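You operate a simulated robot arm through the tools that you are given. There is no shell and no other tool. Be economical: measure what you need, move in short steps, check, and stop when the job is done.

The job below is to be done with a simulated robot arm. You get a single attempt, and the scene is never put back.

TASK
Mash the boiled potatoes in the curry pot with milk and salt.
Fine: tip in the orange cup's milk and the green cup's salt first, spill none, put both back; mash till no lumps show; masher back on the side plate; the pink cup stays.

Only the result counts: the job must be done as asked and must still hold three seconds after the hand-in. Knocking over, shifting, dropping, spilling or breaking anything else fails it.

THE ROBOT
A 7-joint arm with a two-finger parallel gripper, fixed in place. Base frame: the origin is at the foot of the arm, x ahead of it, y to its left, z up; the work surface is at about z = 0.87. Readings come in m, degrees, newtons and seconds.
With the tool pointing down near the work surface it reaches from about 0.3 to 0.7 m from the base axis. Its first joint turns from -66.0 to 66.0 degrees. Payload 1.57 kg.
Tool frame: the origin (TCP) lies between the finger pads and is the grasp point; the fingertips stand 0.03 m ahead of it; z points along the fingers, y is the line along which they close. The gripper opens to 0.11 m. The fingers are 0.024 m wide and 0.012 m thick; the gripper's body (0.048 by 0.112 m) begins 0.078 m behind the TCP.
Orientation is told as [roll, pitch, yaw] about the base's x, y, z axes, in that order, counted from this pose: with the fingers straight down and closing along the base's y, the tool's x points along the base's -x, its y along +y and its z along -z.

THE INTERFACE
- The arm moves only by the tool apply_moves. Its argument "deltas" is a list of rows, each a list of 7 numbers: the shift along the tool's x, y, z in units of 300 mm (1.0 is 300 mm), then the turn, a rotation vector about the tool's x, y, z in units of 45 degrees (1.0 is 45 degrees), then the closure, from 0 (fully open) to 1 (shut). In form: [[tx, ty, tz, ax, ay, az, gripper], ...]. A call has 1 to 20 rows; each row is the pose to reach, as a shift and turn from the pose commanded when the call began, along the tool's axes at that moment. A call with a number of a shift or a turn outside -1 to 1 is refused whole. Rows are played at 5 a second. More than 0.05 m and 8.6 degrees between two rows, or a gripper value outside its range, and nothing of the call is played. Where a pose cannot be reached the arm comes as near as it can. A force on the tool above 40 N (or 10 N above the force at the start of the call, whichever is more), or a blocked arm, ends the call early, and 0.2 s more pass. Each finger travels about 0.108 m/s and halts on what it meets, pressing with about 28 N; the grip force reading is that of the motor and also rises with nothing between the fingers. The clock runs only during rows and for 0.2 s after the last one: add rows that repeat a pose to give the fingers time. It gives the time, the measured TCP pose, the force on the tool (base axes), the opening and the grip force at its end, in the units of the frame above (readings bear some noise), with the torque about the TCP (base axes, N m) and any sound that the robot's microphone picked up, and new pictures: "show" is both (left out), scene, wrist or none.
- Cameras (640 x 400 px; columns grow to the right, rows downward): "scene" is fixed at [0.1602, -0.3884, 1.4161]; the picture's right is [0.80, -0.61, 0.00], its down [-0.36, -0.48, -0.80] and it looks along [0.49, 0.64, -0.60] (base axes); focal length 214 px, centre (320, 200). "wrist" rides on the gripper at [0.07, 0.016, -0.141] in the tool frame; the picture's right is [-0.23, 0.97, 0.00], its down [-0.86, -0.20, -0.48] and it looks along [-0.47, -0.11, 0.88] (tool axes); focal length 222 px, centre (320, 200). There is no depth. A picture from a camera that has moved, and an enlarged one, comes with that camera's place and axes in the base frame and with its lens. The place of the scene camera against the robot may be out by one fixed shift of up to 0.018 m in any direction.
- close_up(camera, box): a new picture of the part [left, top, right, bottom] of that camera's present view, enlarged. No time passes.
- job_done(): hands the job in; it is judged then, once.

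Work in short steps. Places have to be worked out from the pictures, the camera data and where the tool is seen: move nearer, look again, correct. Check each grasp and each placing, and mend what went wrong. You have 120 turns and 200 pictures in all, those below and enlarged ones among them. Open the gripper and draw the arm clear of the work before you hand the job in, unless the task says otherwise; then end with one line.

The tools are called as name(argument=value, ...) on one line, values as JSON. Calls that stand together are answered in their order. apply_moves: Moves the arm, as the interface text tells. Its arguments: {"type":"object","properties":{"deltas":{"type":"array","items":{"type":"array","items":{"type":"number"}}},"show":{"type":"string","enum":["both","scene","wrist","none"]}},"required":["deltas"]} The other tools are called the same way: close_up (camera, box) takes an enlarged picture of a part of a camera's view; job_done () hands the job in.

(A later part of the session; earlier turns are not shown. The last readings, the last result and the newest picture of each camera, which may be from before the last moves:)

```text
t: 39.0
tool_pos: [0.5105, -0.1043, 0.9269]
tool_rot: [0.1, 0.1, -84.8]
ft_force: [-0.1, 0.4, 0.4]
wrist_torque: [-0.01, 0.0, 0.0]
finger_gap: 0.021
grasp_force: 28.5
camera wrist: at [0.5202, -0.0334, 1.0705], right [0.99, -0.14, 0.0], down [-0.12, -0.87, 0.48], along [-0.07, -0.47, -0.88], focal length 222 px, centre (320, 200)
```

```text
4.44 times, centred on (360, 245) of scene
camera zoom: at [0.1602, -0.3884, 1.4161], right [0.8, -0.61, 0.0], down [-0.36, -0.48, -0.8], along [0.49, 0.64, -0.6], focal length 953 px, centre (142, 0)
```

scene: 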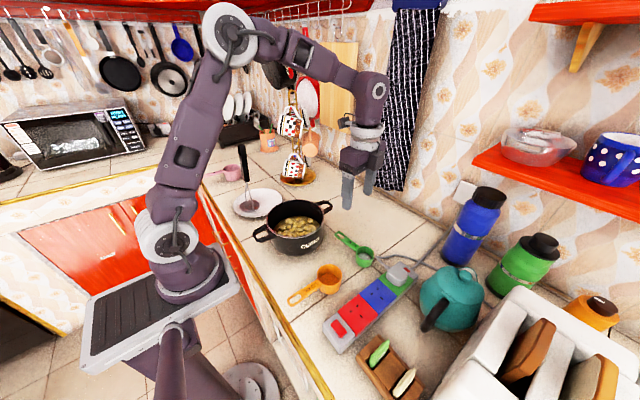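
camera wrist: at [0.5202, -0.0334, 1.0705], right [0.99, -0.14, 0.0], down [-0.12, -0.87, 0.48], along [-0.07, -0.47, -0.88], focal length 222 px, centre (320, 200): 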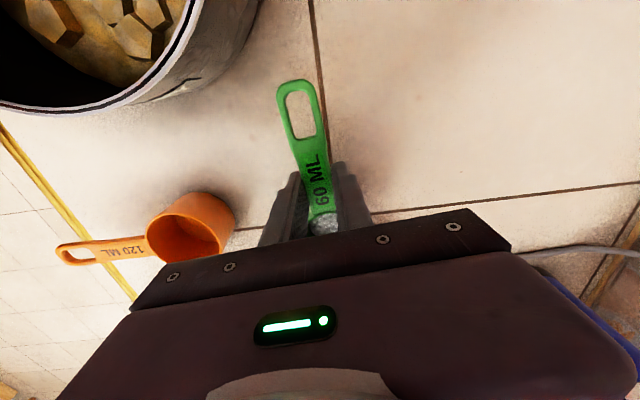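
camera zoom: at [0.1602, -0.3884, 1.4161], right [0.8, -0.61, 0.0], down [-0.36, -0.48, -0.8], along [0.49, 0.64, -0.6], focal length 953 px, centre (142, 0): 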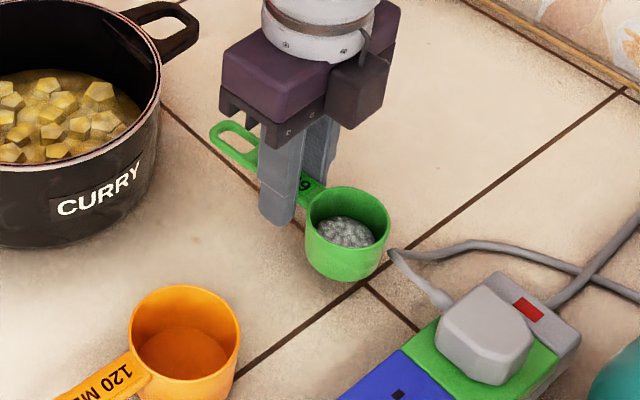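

The green cup is lifted level; its return pose is TCP (0.5105, -0.105, 0.909) at yaw -84.9°. I'll raise it, carry it over the pot and yaw back to 0.

apply_moves(deltas=[[0, 0, -0.03, 0, 0, 0, 1], [0, 0, -0.09, 0, 0, 0, 1], [0, 0, -0.18, 0, 0, 0, 1], [0, 0, -0.28, 0, 0, 0, 1], [0, 0, -0.38, 0, 0, 0, 1], [0, 0, -0.47, 0, 0, 0, 1], [0, 0, -0.52, 0, 0, 0, 1], [0, 0, -0.545, 0, 0, 0, 1]], show="none")

apply_moves(deltas=[[0.02, -0.014, 0, 0, 0, -0.03, 1], [0.06, -0.042, 0, 0, 0, -0.1, 1], [0.12, -0.084, 0, 0, 0, -0.19, 1], [0.19, -0.134, 0, 0, 0, -0.29, 1], [0.26, -0.183, 0, 0, 0, -0.4, 1], [0.33, -0.232, 0, 0, 0, -0.51, 1], [0.4, -0.282, 0, 0, 0, -0.62, 1], [0.47, -0.331, 0, 0, 0, -0.73, 1], [0.54, -0.38, 0, 0, 0, -0.83, 1], [0.59, -0.415, 0, 0, 0, -0.9, 1], [0.632, -0.445, 0, 0, 0, -0.94, 1]], show="none")

apply_moves(deltas=[[0, 0, 0, 0, 0, -0.05, 1], [0, 0, 0, 0, 0, -0.15, 1], [0, 0, 0, 0, 0, -0.27, 1], [0, 0, 0, 0, 0, -0.39, 1], [0, 0, 0, 0, 0, -0.51, 1], [0, 0, 0, 0, 0, -0.63, 1], [0, 0, 0, 0, 0, -0.75, 1], [0, 0, 0, 0, 0, -0.85, 1], [0, 0, 0, 0, 0, -0.92, 1], [0, 0, 0, 0, 0, -0.945, 1]])

close_up(camera="scene", box=[220, 130, 380, 270])

```text
t: 40.8
tool_pos: [0.5101, -0.1028, 1.0928]
tool_rot: [0.1, 0.0, -84.9]
ft_force: [0.2, 0.8, -0.4]
wrist_torque: [-0.01, -0.03, 0.02]
finger_gap: 0.0211
grasp_force: 27.9
```

```text
t: 43.2
tool_pos: [0.3583, 0.0731, 1.0907]
tool_rot: [0.1, -0.1, -42.5]
ft_force: [-0.8, -0.6, -1.0]
wrist_torque: [0.02, -0.01, 0.02]
finger_gap: 0.0211
grasp_force: 28.0
```

```text
t: 45.4
tool_pos: [0.3599, 0.0743, 1.0905]
tool_rot: [0.0, -0.1, -0.1]
ft_force: [-0.2, 0.6, 0.2]
wrist_torque: [0.0, 0.01, 0.0]
finger_gap: 0.0213
grasp_force: 28.0
camera wrist: at [0.2902, 0.0902, 1.2328], right [0.23, 0.97, 0.0], down [0.85, -0.2, 0.48], along [0.47, -0.11, -0.88], focal length 222 px, centre (320, 200)
```

scene: 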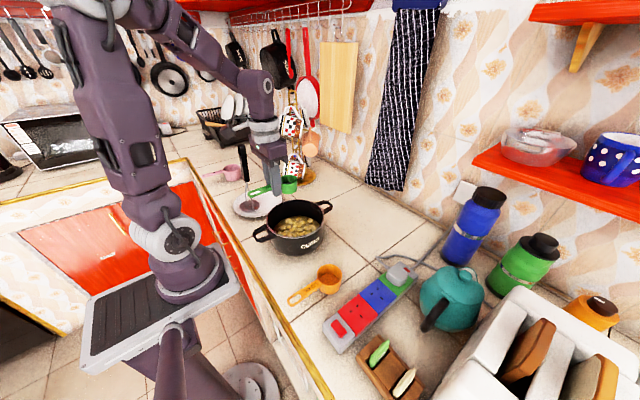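
wrist: 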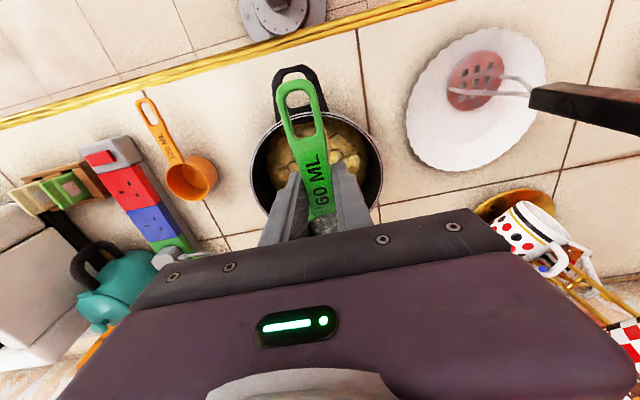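

```text
2.86 times, centred on (300, 200) of scene
camera zoom: at [0.1602, -0.3884, 1.4161], right [0.8, -0.61, 0.0], down [-0.36, -0.48, -0.8], along [0.49, 0.64, -0.6], focal length 613 px, centre (377, 200)
```

zoom: 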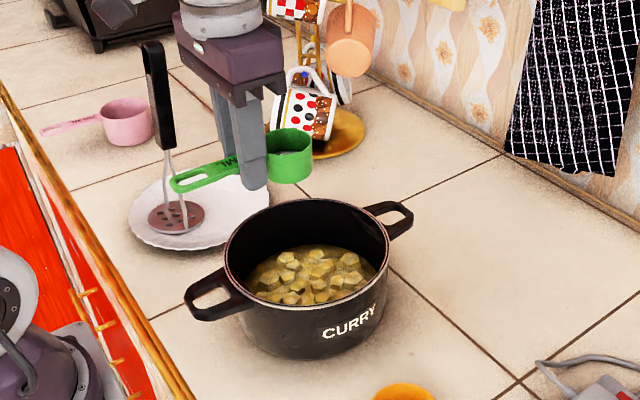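

The salt cup is over the pot. I'll tilt it to 90° in two calls along the path already proven.

apply_moves(deltas=[[0, 0, 0, -0.05, 0, 0, 1], [0, 0, 0, -0.15, 0, 0, 1], [0, 0, 0, -0.25, 0, 0, 1], [0, 0, 0, -0.35, 0, 0, 1], [0, 0, 0, -0.45, 0, 0, 1], [0, 0, 0, -0.55, 0, 0, 1], [0, 0, 0, -0.65, 0, 0, 1], [0, 0, 0, -0.75, 0, 0, 1], [0, 0, 0, -0.85, 0, 0, 1], [0, 0, 0, -1, 0, 0, 1]], show="none")

apply_moves(deltas=[[0, 0, 0, -0.1, 0, 0, 1], [0, 0, 0, -0.2, 0, 0, 1], [0, 0, 0, -0.3, 0, 0, 1], [0, 0, 0, -0.4, 0, 0, 1], [0, 0, 0, -0.5, 0, 0, 1], [0, 0, 0, -0.6, 0, 0, 1], [0, 0, 0, -0.7, 0, 0, 1], [0, 0, 0, -0.8, 0, 0, 1], [0, 0, 0, -0.9, 0, 0, 1], [0, 0, 0, -1, 0, 0, 1]], show="none")

close_up(camera="scene", box=[220, 130, 380, 270])

```text
t: 47.6
tool_pos: [0.3596, 0.0743, 1.0908]
tool_rot: [45.0, 0.0, -0.1]
ft_force: [0.7, 0.5, -0.8]
wrist_torque: [0.01, 0.02, 0.02]
finger_gap: 0.0212
grasp_force: 28.3
```

```text
t: 49.8
tool_pos: [0.3602, 0.0735, 1.0906]
tool_rot: [90.2, 0.0, -0.1]
ft_force: [-1.0, -0.3, -1.1]
wrist_torque: [0.0, -0.03, -0.01]
finger_gap: 0.0209
grasp_force: 27.8
```

```text
2.86 times, centred on (300, 200) of scene
camera zoom: at [0.1602, -0.3884, 1.4161], right [0.8, -0.61, 0.0], down [-0.36, -0.48, -0.8], along [0.49, 0.64, -0.6], focal length 613 px, centre (377, 200)
```

zoom: 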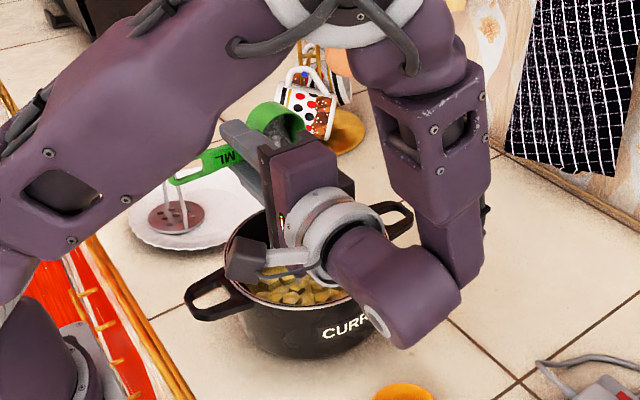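

The salt is pouring. I'll tilt another 30° with a small raise and hold.

apply_moves(deltas=[[0, 0.02, 0, -0.1, 0, 0, 1], [0, 0.04, 0, -0.22, 0, 0, 1], [0, 0.05, 0, -0.34, 0, 0, 1], [0, 0.06, 0, -0.46, 0, 0, 1], [0, 0.06, 0, -0.58, 0, 0, 1], [0, 0.06, 0, -0.68, 0, 0, 1], [0, 0.06, 0, -0.68, 0, 0, 1], [0, 0.06, 0, -0.68, 0, 0, 1], [0, 0.06, 0, -0.68, 0, 0, 1], [0, 0.06, 0, -0.68, 0, 0, 1]], show="scene")

close_up(camera="scene", box=[220, 130, 380, 270])

```text
t: 52.0
tool_pos: [0.3583, 0.0733, 1.1087]
tool_rot: [120.6, -0.1, -0.1]
ft_force: [-0.1, -0.2, -0.4]
wrist_torque: [-0.05, -0.02, -0.01]
finger_gap: 0.0209
grasp_force: 27.7
```

scene: 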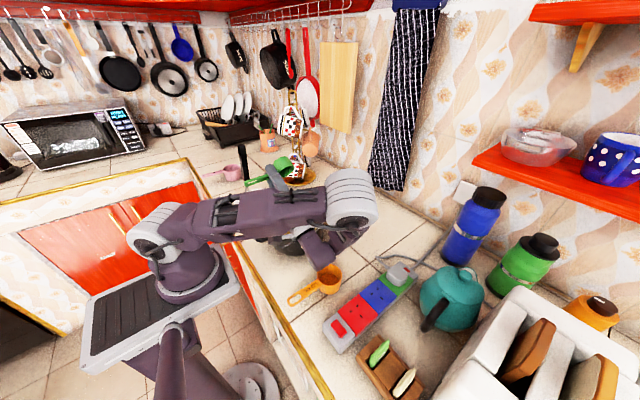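

```text
2.86 times, centred on (300, 200) of scene
camera zoom: at [0.1602, -0.3884, 1.4161], right [0.8, -0.61, 0.0], down [-0.36, -0.48, -0.8], along [0.49, 0.64, -0.6], focal length 613 px, centre (377, 200)
```

zoom: 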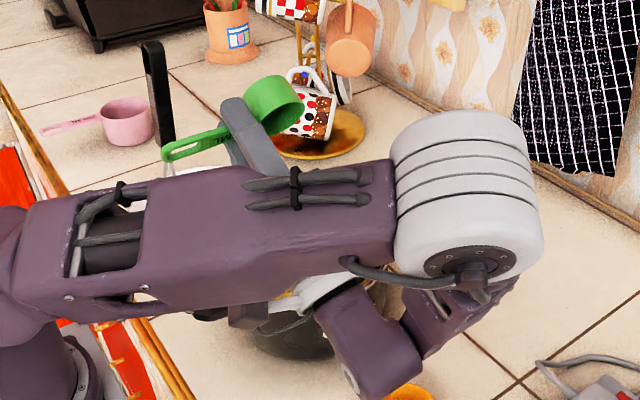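

I'll roll back to upright over the pot and check that the cup is empty.

apply_moves(deltas=[[0, 0, 0, 0.1, 0, 0, 1], [0, 0, 0, 0.22, 0, 0, 1], [0, 0, 0, 0.34, 0, 0, 1], [0, 0, 0, 0.46, 0, 0, 1], [0, 0, 0, 0.58, 0, 0, 1], [0, 0, 0, 0.7, 0, 0, 1], [0, 0, 0, 0.82, 0, 0, 1], [0, 0, 0, 0.94, 0, 0, 1], [0, 0, 0, 1, 0, 0, 1]], show="none")

apply_moves(deltas=[[0, 0, 0, 0.1, 0, 0, 1], [0, 0, 0, 0.22, 0, 0, 1], [0, 0, 0, 0.34, 0, 0, 1], [0, 0, 0, 0.46, 0, 0, 1], [0, 0, 0, 0.58, 0, 0, 1], [0, 0, 0, 0.7, 0, 0, 1], [0, 0, 0, 0.82, 0, 0, 1], [0, 0, 0, 0.94, 0, 0, 1], [0, 0, 0, 1, 0, 0, 1]], show="none")

apply_moves(deltas=[[0, 0, 0, 0.12, 0, 0, 1], [0, 0, 0, 0.24, 0, 0, 1], [0, 0, 0, 0.36, 0, 0, 1], [0, 0, 0, 0.48, 0, 0, 1], [0, 0, 0, 0.58, 0, 0, 1], [0, 0, 0, 0.67, 0, 0, 1], [0, 0, 0, 0.68, 0, 0, 1]], show="none")

close_up(camera="scene", box=[220, 130, 380, 270])

```text
t: 54.0
tool_pos: [0.3595, 0.0742, 1.1092]
tool_rot: [75.6, -0.1, -0.1]
ft_force: [-0.4, -0.5, 0.5]
wrist_torque: [0.0, 0.04, 0.0]
finger_gap: 0.0208
grasp_force: 28.1
```

```text
t: 56.0
tool_pos: [0.36, 0.0751, 1.1079]
tool_rot: [30.5, -0.1, -0.1]
ft_force: [0.4, 0.4, -1.1]
wrist_torque: [-0.01, 0.02, -0.01]
finger_gap: 0.0209
grasp_force: 28.0
```

```text
t: 57.6
tool_pos: [0.3606, 0.0747, 1.1082]
tool_rot: [0.0, -0.1, -0.1]
ft_force: [0.0, -0.1, -0.8]
wrist_torque: [-0.03, 0.01, 0.01]
finger_gap: 0.0209
grasp_force: 27.7
```

```text
2.86 times, centred on (300, 200) of scene
camera zoom: at [0.1602, -0.3884, 1.4161], right [0.8, -0.61, 0.0], down [-0.36, -0.48, -0.8], along [0.49, 0.64, -0.6], focal length 613 px, centre (377, 200)
```

zoom: 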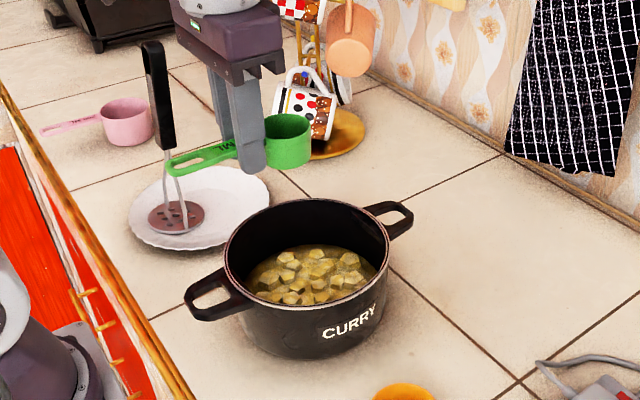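

The green cup is empty and nothing has spilled. I'll carry it back, rotating to -84.9°, then lower to 3–4 mm above its spot.

apply_moves(deltas=[[0, 0, 0, 0, 0, 0.12, 1], [0, 0, 0, 0, 0, 0.26, 1], [0, 0, 0, 0, 0, 0.4, 1], [0, 0, 0, 0, 0, 0.54, 1], [0, 0, 0, 0, 0, 0.68, 1], [0, 0, 0, 0, 0, 0.82, 1], [0, 0, 0, 0, 0, 0.942, 1], [-0.06, -0.07, 0, 0, 0, 0.942, 1], [-0.15, -0.18, 0, 0, 0, 0.942, 1], [-0.24, -0.29, 0, 0, 0, 0.942, 1], [-0.33, -0.4, 0, 0, 0, 0.942, 1], [-0.42, -0.5, 0, 0, 0, 0.942, 1], [-0.5, -0.6, 0, 0, 0, 0.942, 1]], show="none")

apply_moves(deltas=[[0, 0, 0, 0, 0, 0.14, 1], [0, 0, 0, 0, 0, 0.28, 1], [0, 0, 0, 0, 0, 0.42, 1], [0, 0, 0, 0, 0, 0.56, 1], [0, 0, 0, 0, 0, 0.7, 1], [0, 0, 0, 0, 0, 0.84, 1], [0, 0, 0, 0, 0, 0.942, 1], [0, 0, 0, 0, 0, 0.942, 1]], show="wrist")

```text
t: 60.4
tool_pos: [0.5098, -0.1048, 1.106]
tool_rot: [0.0, -0.1, -42.5]
ft_force: [0.5, 0.1, 0.2]
wrist_torque: [0.03, -0.01, 0.02]
finger_gap: 0.021
grasp_force: 27.9
```

```text
t: 62.2
tool_pos: [0.5098, -0.1057, 1.1101]
tool_rot: [0.1, 0.0, -85.1]
ft_force: [-0.8, 0.3, -0.8]
wrist_torque: [0.01, -0.02, 0.0]
finger_gap: 0.0204
grasp_force: 28.0
camera wrist: at [0.5204, -0.0352, 1.2515], right [0.99, -0.14, 0.0], down [-0.12, -0.87, 0.48], along [-0.07, -0.47, -0.88], focal length 222 px, centre (320, 200)
```

wrist: 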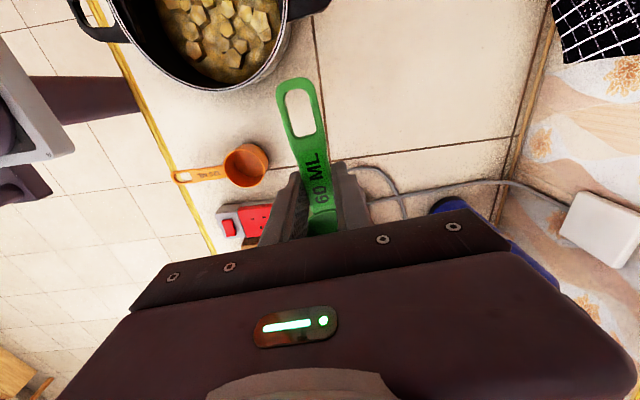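

Aligned. I'll lower to the surface, release slowly and rise.

apply_moves(deltas=[[0, 0, 0.08, 0, 0, 0, 1], [0, 0, 0.2, 0, 0, 0, 1], [0, 0, 0.33, 0, 0, 0, 1], [0, 0, 0.45, 0, 0, 0, 1], [0, 0, 0.54, 0, 0, 0, 1], [0, 0, 0.6, 0, 0, 0, 1], [0, 0, 0.635, 0, 0, 0, 1], [0, 0, 0.65, 0, 0, 0, 1], [0, 0, 0.65, 0, 0, 0, 1]], show="none")

close_up(camera="scene", box=[310, 200, 410, 290])

```text
t: 64.2
tool_pos: [0.5119, -0.1059, 0.9147]
tool_rot: [0.1, 0.0, -84.8]
ft_force: [-0.1, 0.4, -0.9]
wrist_torque: [0.02, -0.02, -0.01]
finger_gap: 0.0207
grasp_force: 28.3
```

```text
4.44 times, centred on (360, 245) of scene
camera zoom: at [0.1602, -0.3884, 1.4161], right [0.8, -0.61, 0.0], down [-0.36, -0.48, -0.8], along [0.49, 0.64, -0.6], focal length 953 px, centre (142, 0)
```

zoom: 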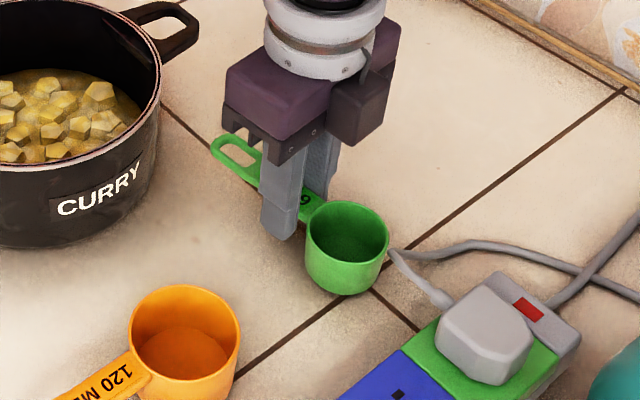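

About 5 mm left; I'll lower, open slowly and retreat up.

apply_moves(deltas=[[0, 0, 0.01, 0, 0, 0, 1], [0, 0, 0.017, 0, 0, 0, 1], [0, 0, 0.019, 0, 0, 0, 1], [0, 0, 0.019, 0, 0, 0, 0.78], [0, 0, 0.019, 0, 0, 0, 0.7], [0, 0, 0.019, 0, 0, 0, 0.6], [0, 0, 0.019, 0, 0, 0, 0.5], [0, 0, 0.019, 0, 0, 0, 0.45], [0, 0, -0.03, 0, 0, 0, 0.45], [0, 0, -0.12, 0, 0, 0, 0.45], [0, 0, -0.24, 0, 0, 0, 0.45], [0, 0, -0.37, 0, 0, 0, 0.45], [0, 0, -0.5, 0, 0, 0, 0.45], [0, 0, -0.64, 0, 0, 0, 0.45], [0, 0, -0.78, 0, 0, 0, 0.45], [0, 0, -0.92, 0, 0, 0, 0.45]], show="none")

close_up(camera="scene", box=[220, 130, 420, 310])

```text
t: 67.6
tool_pos: [0.5084, -0.1052, 1.1901]
tool_rot: [0.1, 0.1, -84.8]
ft_force: [0.3, -0.4, 0.2]
wrist_torque: [0.06, -0.01, -0.02]
finger_gap: 0.0607
grasp_force: 0.1
```

```text
2.22 times, centred on (320, 220) of scene
camera zoom: at [0.1602, -0.3884, 1.4161], right [0.8, -0.61, 0.0], down [-0.36, -0.48, -0.8], along [0.49, 0.64, -0.6], focal length 477 px, centre (320, 156)
```

zoom: 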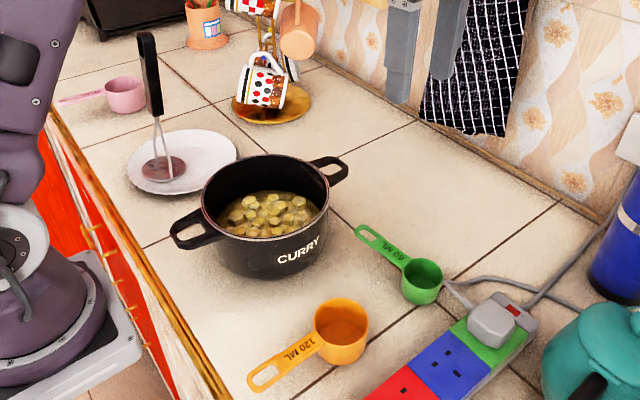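

Both cups are back and empty. Next is the masher: I'll move towards it high up, yawing back, and inspect its handle.

apply_moves(deltas=[[0, 0, -0.1, 0, 0, -0.06, 0], [0, 0, -0.22, 0, 0, -0.15, 0], [0.05, -0.03, -0.33, 0, 0, -0.24, 0], [0.15, -0.08, -0.367, 0, 0, -0.34, 0], [0.27, -0.14, -0.367, 0, 0, -0.44, 0], [0.39, -0.2, -0.367, 0, 0, -0.54, 0], [0.51, -0.27, -0.367, 0, 0, -0.64, 0], [0.63, -0.33, -0.367, 0, 0, -0.74, 0], [0.75, -0.39, -0.367, 0, 0, -0.83, 0], [0.87, -0.45, -0.367, 0, 0, -0.9, 0], [0.967, -0.508, -0.367, 0, 0, -0.942, 0]], show="none")

apply_moves(deltas=[[0, 0, 0, 0, 0, -0.14, 0], [0, 0, 0, 0, 0, -0.28, 0], [0, 0, 0, 0, 0, -0.42, 0], [0, 0, 0, 0, 0, -0.56, 0], [0, 0, 0, 0, 0, -0.7, 0], [0, 0, 0, 0, 0, -0.84, 0], [0, 0, 0, 0, 0, -0.942, 0], [0, 0, 0, 0, 0, -0.942, 0]])

close_up(camera="wrist", box=[260, 60, 500, 220])

close_up(camera="scene", box=[210, 130, 310, 230])

```text
t: 70.0
tool_pos: [0.3322, 0.1699, 1.3]
tool_rot: [0.2, -0.1, -42.5]
ft_force: [0.0, -0.5, 0.1]
wrist_torque: [-0.02, -0.02, 0.03]
finger_gap: 0.1098
grasp_force: 0.0
```

```text
t: 71.8
tool_pos: [0.3319, 0.1706, 1.2994]
tool_rot: [0.0, -0.2, 0.0]
ft_force: [-0.4, -0.4, -0.2]
wrist_torque: [0.01, 0.02, 0.04]
finger_gap: 0.1101
grasp_force: 0.1
camera wrist: at [0.2626, 0.1859, 1.4425], right [0.23, 0.97, 0.0], down [0.85, -0.2, 0.48], along [0.47, -0.11, -0.88], focal length 222 px, centre (320, 200)
```

scene: 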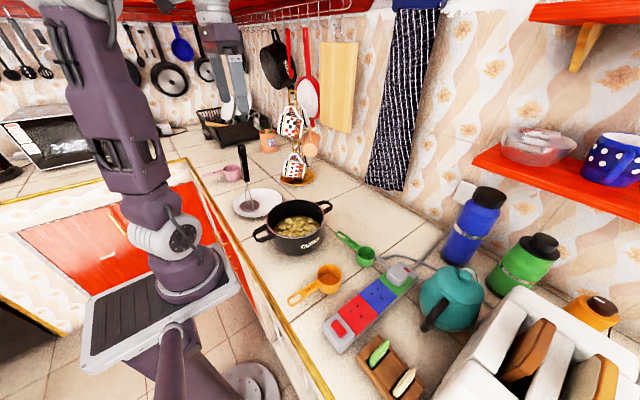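
wrist: 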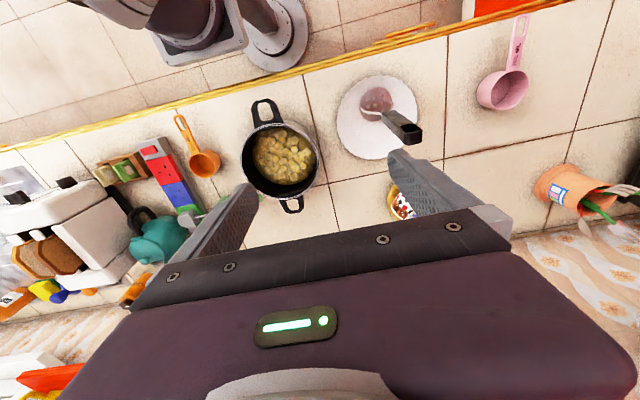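

```text
2.50 times, centred on (380, 140) of wrist
camera zoom: at [0.2626, 0.1859, 1.4425], right [0.23, 0.97, 0.0], down [0.85, -0.2, 0.48], along [0.47, -0.11, -0.88], focal length 555 px, centre (170, 350)
```

zoom: 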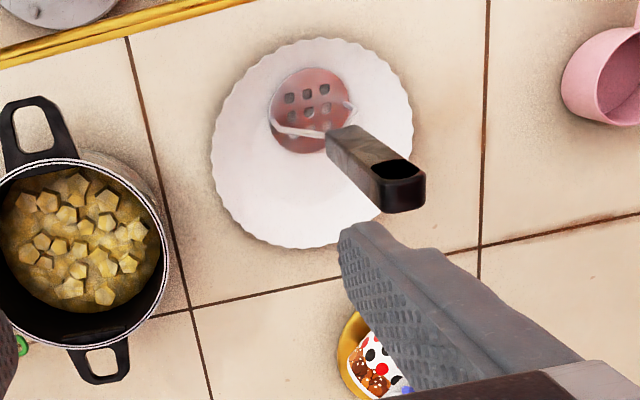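

```text
4.00 times, centred on (260, 180) of scene
camera zoom: at [0.1602, -0.3884, 1.4161], right [0.8, -0.61, 0.0], down [-0.36, -0.48, -0.8], along [0.49, 0.64, -0.6], focal length 858 px, centre (560, 280)
```

zoom: 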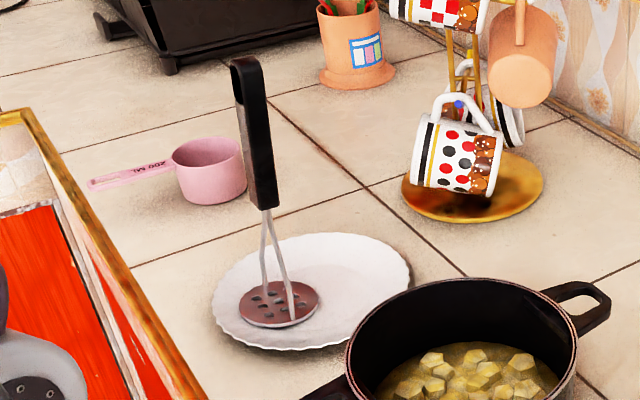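

The masher handle's top is at about (0.363, 0.302, 1.115) and it stands nearly upright. I'll move above it for a close look at the section's orientation.

apply_moves(deltas=[[-0.02, 0.08, 0, 0, 0, 0, 0], [-0.05, 0.2, 0, 0, 0, 0, 0], [-0.08, 0.32, 0, 0, 0, 0, 0], [-0.093, 0.43, 0, 0, 0, 0, 0], [-0.093, 0.43, 0.1, 0, 0, 0, 0], [-0.093, 0.43, 0.2, 0, 0, 0, 0], [-0.093, 0.43, 0.3, 0, 0, 0, 0]])

close_up(camera="wrist", box=[240, 90, 400, 230])

close_up(camera="scene", box=[210, 110, 310, 210])

```text
t: 73.4
tool_pos: [0.3598, 0.2963, 1.2097]
tool_rot: [0.0, 0.0, -0.1]
ft_force: [0.0, -0.3, -0.2]
wrist_torque: [-0.02, 0.01, 0.01]
finger_gap: 0.1098
grasp_force: 0.1
camera wrist: at [0.2903, 0.3128, 1.3508], right [0.23, 0.97, 0.0], down [0.85, -0.2, 0.48], along [0.47, -0.11, -0.88], focal length 222 px, centre (320, 200)
```

scene: 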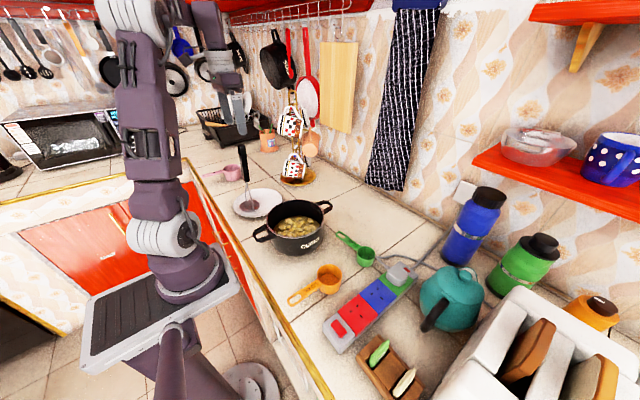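
wrist: 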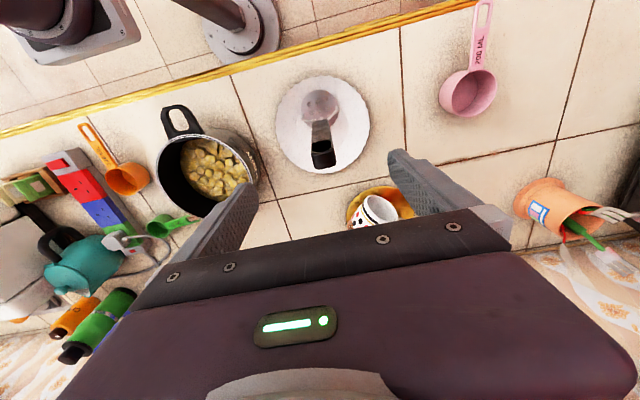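

```text
2.86 times, centred on (320, 160) of wrist
camera zoom: at [0.2903, 0.3128, 1.3508], right [0.23, 0.97, 0.0], down [0.85, -0.2, 0.48], along [0.47, -0.11, -0.88], focal length 635 px, centre (320, 314)
```

zoom: 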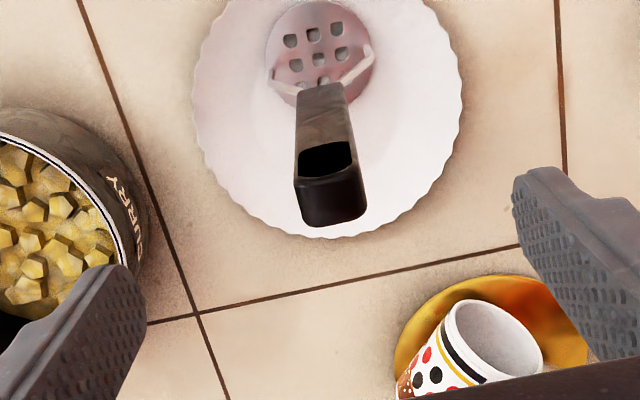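

```text
4.00 times, centred on (260, 160) of scene
camera zoom: at [0.1602, -0.3884, 1.4161], right [0.8, -0.61, 0.0], down [-0.36, -0.48, -0.8], along [0.49, 0.64, -0.6], focal length 858 px, centre (560, 360)
```

zoom: 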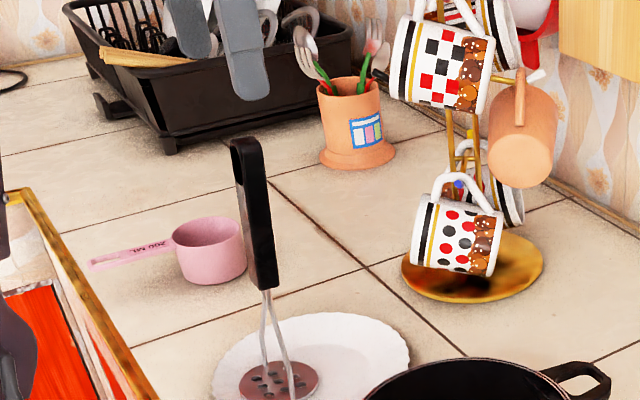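

The handle is roughly 26 mm wide, centred near (0.361, 0.300), spanning z≈1.00–1.13. I'll lower to TCP z=1.075 with the fingers open and look.

apply_moves(deltas=[[-0.004, 0.012, 0.04, 0, 0, 0.067, 0.3], [-0.004, 0.012, 0.1, 0, 0, 0.067, 0.3], [-0.004, 0.012, 0.17, 0, 0, 0.067, 0.3], [-0.004, 0.012, 0.24, 0, 0, 0.067, 0.3], [-0.004, 0.012, 0.24, 0, 0, 0.067, 0.3]], show="wrist")

close_up(camera="wrist", box=[240, 110, 400, 250])

close_up(camera="scene", box=[210, 110, 310, 210])

```text
t: 74.6
tool_pos: [0.3623, 0.3006, 1.1378]
tool_rot: [-0.1, -0.1, -3.1]
ft_force: [-0.1, -0.2, -0.3]
wrist_torque: [-0.02, -0.01, -0.03]
finger_gap: 0.077
grasp_force: 0.1
camera wrist: at [0.2933, 0.3203, 1.2802], right [0.28, 0.96, 0.0], down [0.84, -0.25, 0.48], along [0.46, -0.13, -0.88], focal length 222 px, centre (320, 200)
```

wrist: 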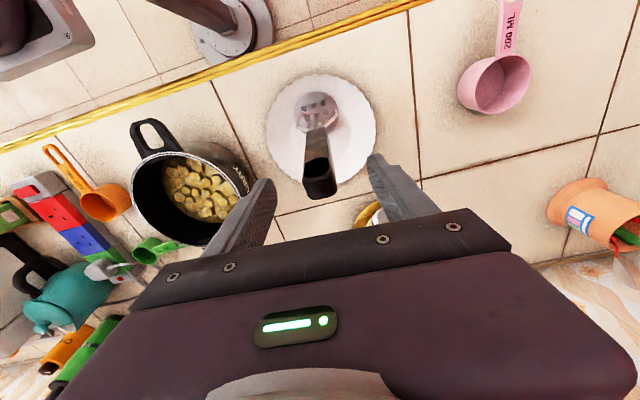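

```text
2.86 times, centred on (320, 180) of wrist
camera zoom: at [0.2933, 0.3203, 1.2802], right [0.28, 0.96, 0.0], down [0.84, -0.25, 0.48], along [0.46, -0.13, -0.88], focal length 635 px, centre (320, 257)
```

zoom: 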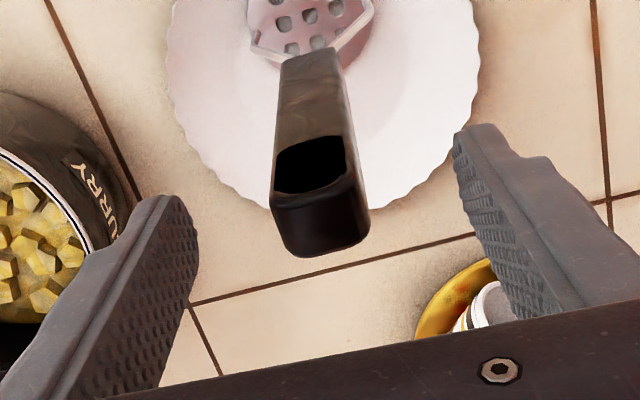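

```text
4.00 times, centred on (260, 160) of scene
camera zoom: at [0.1602, -0.3884, 1.4161], right [0.8, -0.61, 0.0], down [-0.36, -0.48, -0.8], along [0.49, 0.64, -0.6], focal length 858 px, centre (560, 360)
```

zoom: 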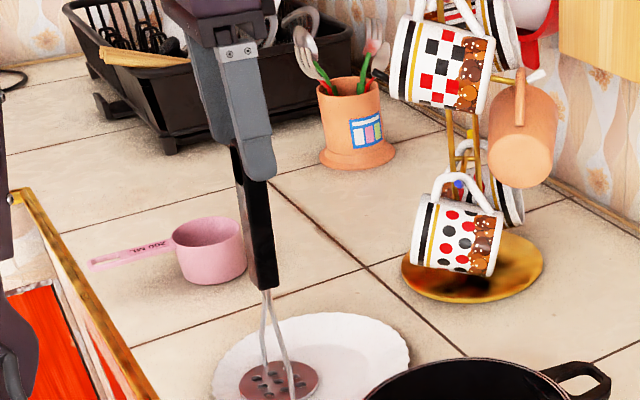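

Well centred over the handle. I'll lower 6 cm, turn 2° more, then close.

apply_moves(deltas=[[0, 0, 0.05, 0, 0, 0.045, 0.3], [0, 0, 0.11, 0, 0, 0.045, 0.3], [0, 0, 0.17, 0, 0, 0.045, 0.3], [0, 0, 0.21, 0, 0, 0.045, 0.3], [0, 0, 0.21, 0, 0, 0.045, 0.45], [0, 0, 0.21, 0, 0, 0.045, 0.55], [0, 0, 0.21, 0, 0, 0.045, 0.65], [0, 0, 0.21, 0, 0, 0.045, 0.72], [0, 0, 0.21, 0, 0, 0.045, 0.78], [0, 0, 0.21, 0, 0, 0.045, 0.84], [0, 0, 0.21, 0, 0, 0.045, 1], [0, 0, 0.21, 0, 0, 0.045, 1], [0, 0, 0.21, 0, 0, 0.045, 1]], show="wrist")

close_up(camera="scene", box=[210, 110, 310, 230])

```text
t: 77.4
tool_pos: [0.3614, 0.3009, 1.0744]
tool_rot: [0.0, -0.1, -5.1]
ft_force: [0.4, -0.7, 0.2]
wrist_torque: [-0.05, -0.06, 0.0]
finger_gap: 0.0267
grasp_force: 28.0
camera wrist: at [0.2936, 0.3234, 1.217], right [0.31, 0.95, 0.0], down [0.83, -0.28, 0.48], along [0.46, -0.15, -0.88], focal length 222 px, centre (320, 200)
```

wrist: 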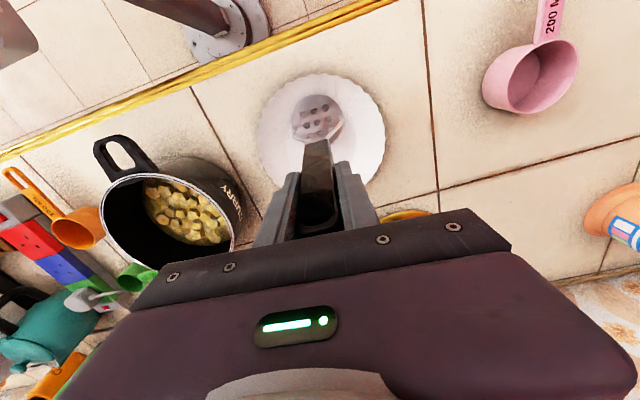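

```text
3.33 times, centred on (260, 170) of scene
camera zoom: at [0.1602, -0.3884, 1.4161], right [0.8, -0.61, 0.0], down [-0.36, -0.48, -0.8], along [0.49, 0.64, -0.6], focal length 715 px, centre (520, 300)
```

zoom: 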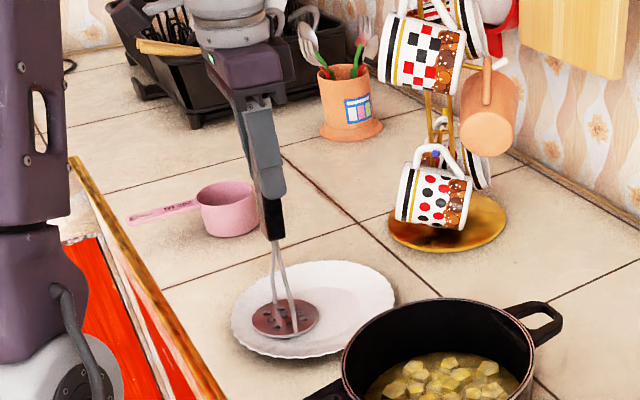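

The handle is gripped (27 mm, 28 N); the return pose is (0.361, 0.301, 1.0744) at yaw -5.1°. I'll lift 13 cm slowly and check.

apply_moves(deltas=[[0, 0, -0.02, 0, 0, 0, 1], [0, 0, -0.06, 0, 0, 0, 1], [0, 0, -0.12, 0, 0, 0, 1], [0, 0, -0.2, 0, 0, 0, 1], [0, 0, -0.28, 0, 0, 0, 1], [0, 0, -0.36, 0, 0, 0, 1], [0, 0, -0.42, 0, 0, 0, 1], [0, 0, -0.45, 0, 0, 0, 1], [0, 0, -0.45, 0, 0, 0, 1]])

close_up(camera="scene", box=[200, 70, 340, 240])

close_up(camera="wrist", box=[200, 50, 420, 240])

```text
t: 79.4
tool_pos: [0.3598, 0.3024, 1.212]
tool_rot: [0.0, -0.1, -5.0]
ft_force: [-0.2, -0.1, -1.4]
wrist_torque: [0.02, 0.01, 0.02]
finger_gap: 0.0267
grasp_force: 28.5
camera wrist: at [0.2923, 0.324, 1.3546], right [0.31, 0.95, 0.0], down [0.83, -0.28, 0.48], along [0.46, -0.15, -0.88], focal length 222 px, centre (320, 200)
```

scene: 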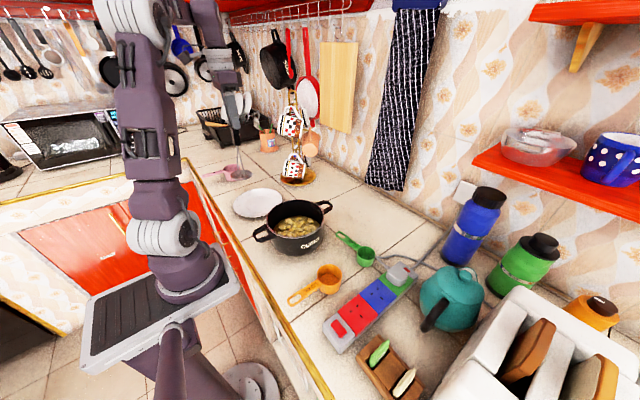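
wrist: 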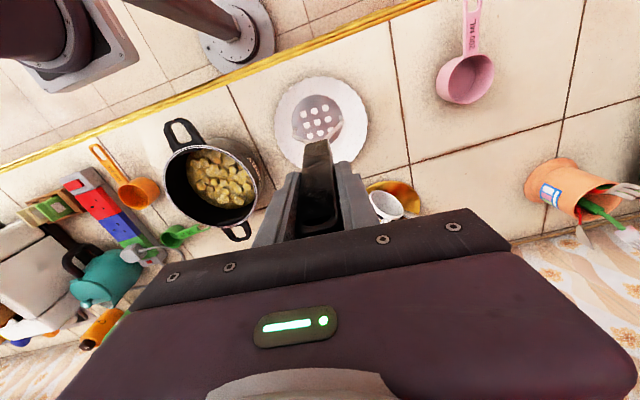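

```text
2.35 times, centred on (270, 155) of scene
camera zoom: at [0.1602, -0.3884, 1.4161], right [0.8, -0.61, 0.0], down [-0.36, -0.48, -0.8], along [0.49, 0.64, -0.6], focal length 505 px, centre (438, 306)
```

zoom: 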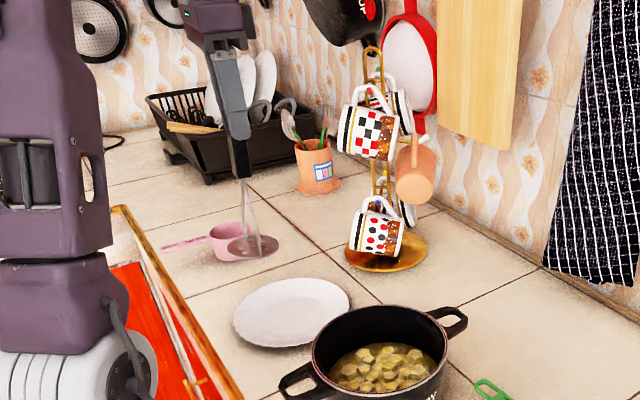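

```text
2.11 times, centred on (310, 145) of wrist
camera zoom: at [0.2923, 0.324, 1.3546], right [0.31, 0.95, 0.0], down [0.83, -0.28, 0.48], along [0.46, -0.15, -0.88], focal length 468 px, centre (341, 316)
```

zoom: 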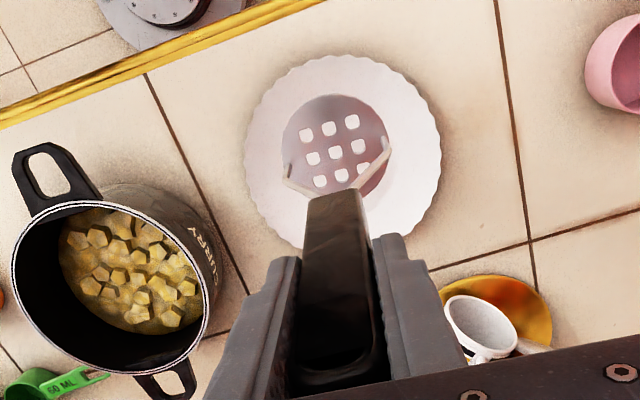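

The masher hangs upright, its 7 cm disc at about (0.340, 0.305), so 20 mm behind the TCP in x. I'll carry it over the pot's centre.

apply_moves(deltas=[[-0.014, -0.04, 0, 0, 0, 0, 1], [-0.042, -0.12, 0, 0, 0, 0, 1], [-0.077, -0.22, 0, 0, 0, 0, 1], [-0.113, -0.32, 0, 0, 0, 0, 1], [-0.148, -0.42, 0, 0, 0, 0, 1], [-0.184, -0.52, 0, 0, 0, 0, 1], [-0.219, -0.62, 0, 0, 0, 0, 1], [-0.251, -0.71, 0, 0, 0, 0, 1], [-0.27, -0.765, 0, 0, 0, 0, 1], [-0.276, -0.782, 0, 0, 0, 0, 1], [-0.276, -0.782, 0, 0, 0, 0, 1]])

close_up(camera="scene", box=[230, 120, 350, 260])

close_up(camera="wrist", box=[220, 50, 420, 230])

```text
t: 81.8
tool_pos: [0.424, 0.0592, 1.2095]
tool_rot: [0.0, -0.1, -5.1]
ft_force: [0.0, -0.6, -2.2]
wrist_torque: [-0.01, -0.05, 0.0]
finger_gap: 0.0265
grasp_force: 27.8
camera wrist: at [0.3561, 0.0809, 1.3524], right [0.31, 0.95, 0.0], down [0.83, -0.28, 0.48], along [0.46, -0.15, -0.88], focal length 222 px, centre (320, 200)
```

scene: 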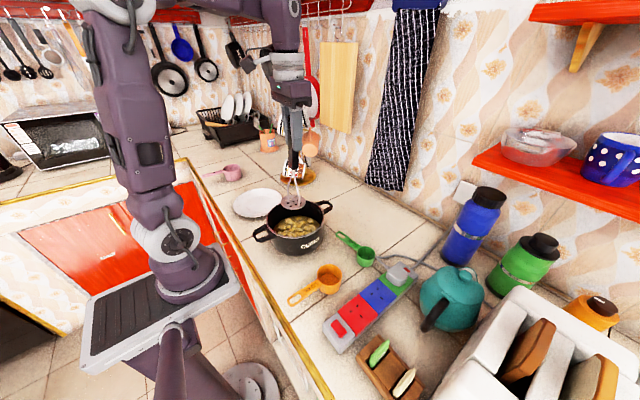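
wrist: 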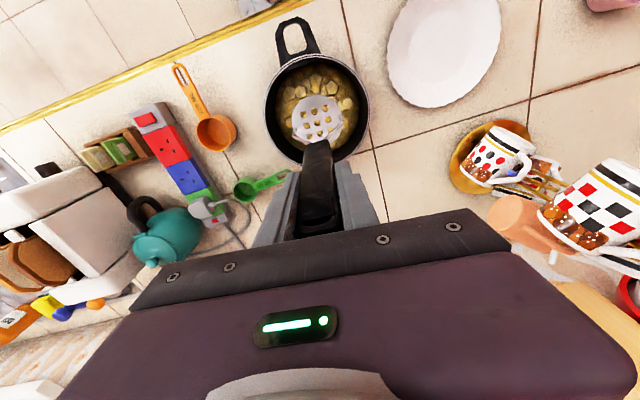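

```text
2.86 times, centred on (290, 190) of scene
camera zoom: at [0.1602, -0.3884, 1.4161], right [0.8, -0.61, 0.0], down [-0.36, -0.48, -0.8], along [0.49, 0.64, -0.6], focal length 613 px, centre (406, 229)
```

zoom: 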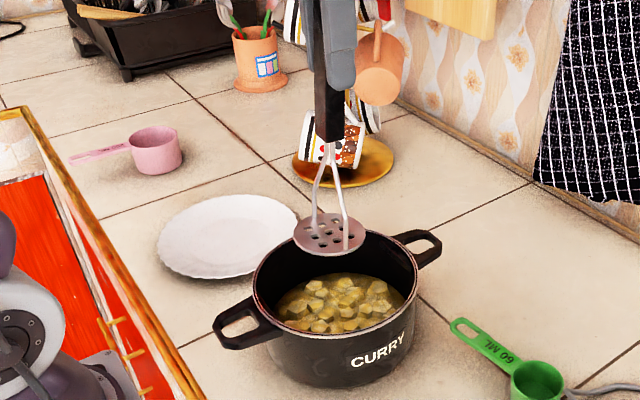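

```text
2.22 times, centred on (320, 140) of wrist
camera zoom: at [0.3561, 0.0809, 1.3524], right [0.31, 0.95, 0.0], down [0.83, -0.28, 0.48], along [0.46, -0.15, -0.88], focal length 494 px, centre (320, 333)
```

zoom: 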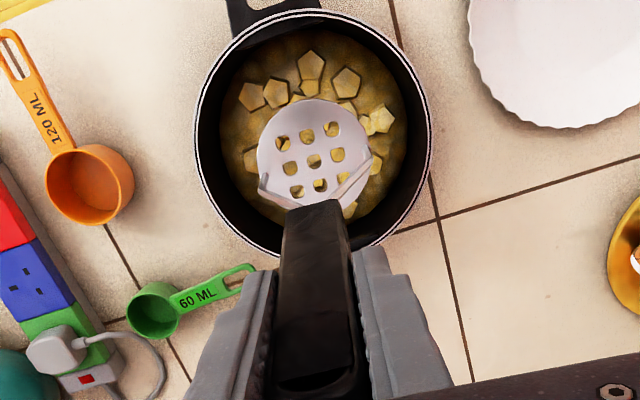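

The disc hangs right over the pot's centre (0.401, 0.063). I'll lower it in the centre slowly, watching the force.

apply_moves(deltas=[[0, 0, 0.06, 0, 0, 0, 1], [0, 0, 0.14, 0, 0, 0, 1], [0, 0, 0.2, 0, 0, 0, 1], [0, 0, 0.25, 0, 0, 0, 1], [0, 0, 0.29, 0, 0, 0, 1], [0, 0, 0.32, 0, 0, 0, 1], [0, 0, 0.35, 0, 0, 0, 1], [0, 0, 0.37, 0, 0, 0, 1], [0, 0, 0.39, 0, 0, 0, 1], [0, 0, 0.4, 0, 0, 0, 1]], show="none")

close_up(camera="scene", box=[230, 120, 350, 260])

close_up(camera="wrist", box=[220, 50, 420, 230])

```text
t: 84.0
tool_pos: [0.4241, 0.0617, 1.0902]
tool_rot: [0.1, -0.2, -5.1]
ft_force: [0.4, -0.9, -0.9]
wrist_torque: [-0.01, -0.02, -0.01]
finger_gap: 0.0264
grasp_force: 28.1
```

```text
2.86 times, centred on (290, 190) of scene
camera zoom: at [0.1602, -0.3884, 1.4161], right [0.8, -0.61, 0.0], down [-0.36, -0.48, -0.8], along [0.49, 0.64, -0.6], focal length 613 px, centre (406, 229)
```

zoom: 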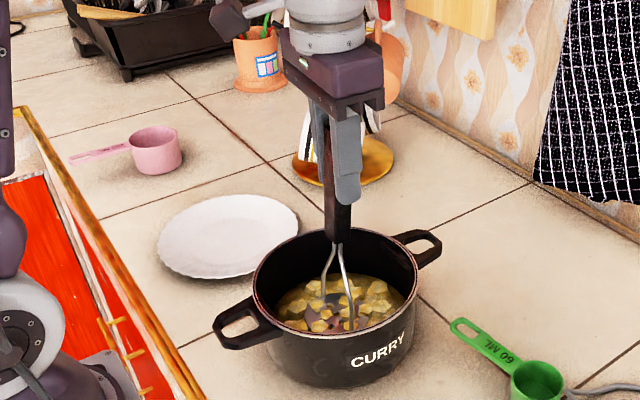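

```text
2.22 times, centred on (320, 140) of wrist
camera zoom: at [0.3567, 0.0831, 1.232], right [0.31, 0.95, 0.0], down [0.83, -0.28, 0.48], along [0.46, -0.15, -0.88], focal length 494 px, centre (320, 333)
```

zoom: 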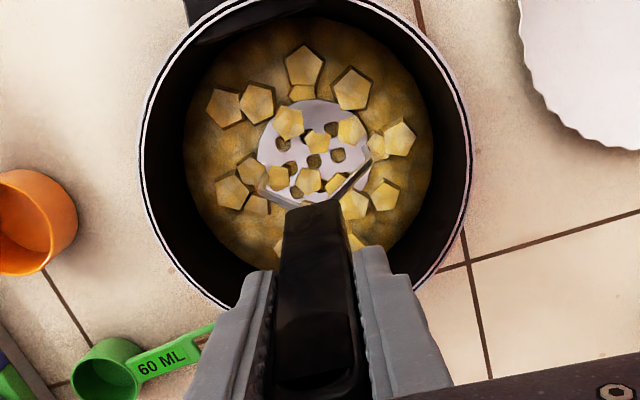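

No resistance so far, and the disc is among the lumps. I'll go lower in small steps.

apply_moves(deltas=[[0, 0, 0.01, 0, 0, 0, 1], [0, 0, 0.02, 0, 0, 0, 1], [0, 0, 0.03, 0, 0, 0, 1], [0, 0, 0.04, 0, 0, 0, 1], [0, 0, 0.045, 0, 0, 0, 1]], show="none")

close_up(camera="wrist", box=[220, 50, 420, 230])

```text
t: 85.2
tool_pos: [0.4247, 0.0603, 1.0753]
tool_rot: [0.0, -0.1, -5.1]
ft_force: [0.0, 0.0, -1.8]
wrist_torque: [0.03, 0.01, -0.01]
finger_gap: 0.0268
grasp_force: 28.2
```

```text
2.22 times, centred on (320, 140) of wrist
camera zoom: at [0.3565, 0.0824, 1.2186], right [0.31, 0.95, 0.0], down [0.83, -0.28, 0.48], along [0.46, -0.15, -0.88], focal length 494 px, centre (320, 333)
```

zoom: 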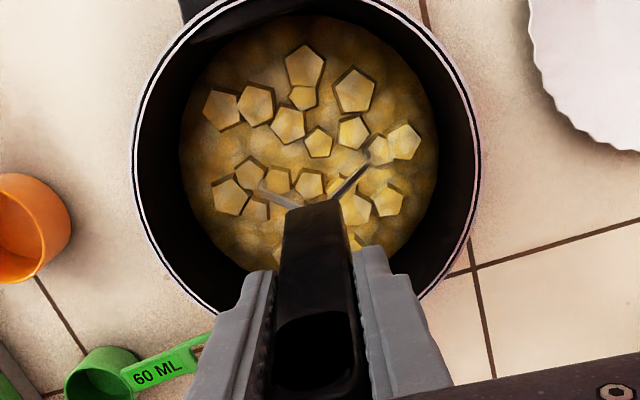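

Still no contact, and the disc is submerged under the lumps. I'll press a little further, then lift to see the effect.

apply_moves(deltas=[[0, 0, 0.01, 0, 0, 0, 1], [0, 0, 0.015, 0, 0, 0, 1], [0, 0, 0.015, 0, 0, 0, 1]], show="none")

apply_moves(deltas=[[0, 0, -0.05, 0, 0, 0, 1], [0, 0, -0.12, 0, 0, 0, 1], [0, 0, -0.2, 0, 0, 0, 1], [0, 0, -0.22, 0, 0, 0, 1]], show="none")

close_up(camera="wrist", box=[220, 50, 420, 230])

```text
t: 86.0
tool_pos: [0.4235, 0.0608, 1.0727]
tool_rot: [0.1, -0.3, -5.1]
ft_force: [-0.7, 0.8, 18.7]
wrist_torque: [0.01, -0.39, 0.02]
finger_gap: 0.0267
grasp_force: 27.9
```

```text
t: 87.0
tool_pos: [0.4239, 0.0612, 1.1367]
tool_rot: [0.0, -0.1, -5.2]
ft_force: [0.0, 0.0, -0.9]
wrist_torque: [0.01, -0.04, 0.0]
finger_gap: 0.0262
grasp_force: 28.2
```

```text
2.22 times, centred on (320, 140) of wrist
camera zoom: at [0.3567, 0.0833, 1.2788], right [0.31, 0.95, 0.0], down [0.83, -0.28, 0.48], along [0.46, -0.15, -0.88], focal length 494 px, centre (320, 333)
```

zoom: 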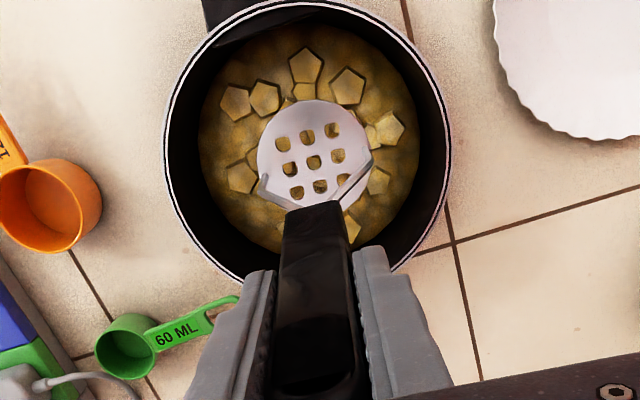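

The floor is reached at TCP z≈1.073. I'll make offset presses around the pot, stopping just above the floor; first two positions, checking force and lumps.

apply_moves(deltas=[[0.06, 0, 0.03, 0, 0, 0, 1], [0.117, 0, 0.05, 0, 0, 0, 1], [0.117, 0, 0.12, 0, 0, 0, 1], [0.117, 0, 0.18, 0, 0, 0, 1], [0.117, 0, 0.205, 0, 0, 0, 1], [0.117, 0, 0.1, 0, 0, 0, 1], [0.086, 0.076, 0.03, 0, 0, 0, 1], [0.086, 0.076, 0.12, 0, 0, 0, 1], [0.086, 0.076, 0.18, 0, 0, 0, 1], [0.086, 0.076, 0.205, 0, 0, 0, 1], [0.086, 0.076, 0.1, 0, 0, 0, 1], [0.06, 0.09, 0.02, 0, 0, 0, 1], [0.01, 0.107, 0.03, 0, 0, 0, 1]], show="none")

close_up(camera="wrist", box=[220, 50, 420, 230])

```text
t: 89.8
tool_pos: [0.4237, 0.0917, 1.1288]
tool_rot: [0.1, 0.0, -5.1]
ft_force: [0.3, 0.0, -1.5]
wrist_torque: [0.01, 0.0, 0.03]
finger_gap: 0.026
grasp_force: 28.1
```

```text
2.22 times, centred on (320, 140) of wrist
camera zoom: at [0.3569, 0.1137, 1.2715], right [0.31, 0.95, 0.0], down [0.83, -0.28, 0.48], along [0.46, -0.15, -0.88], focal length 494 px, centre (320, 333)
```

zoom: 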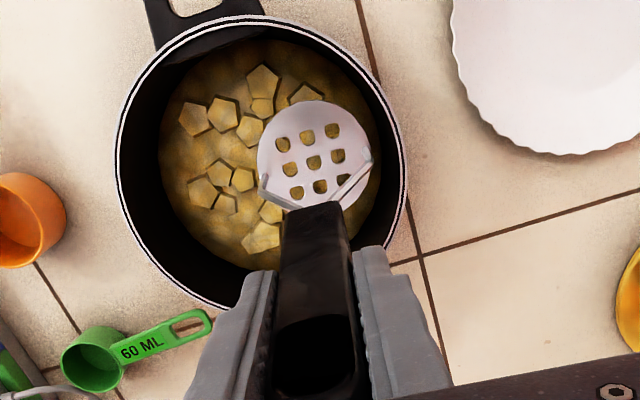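

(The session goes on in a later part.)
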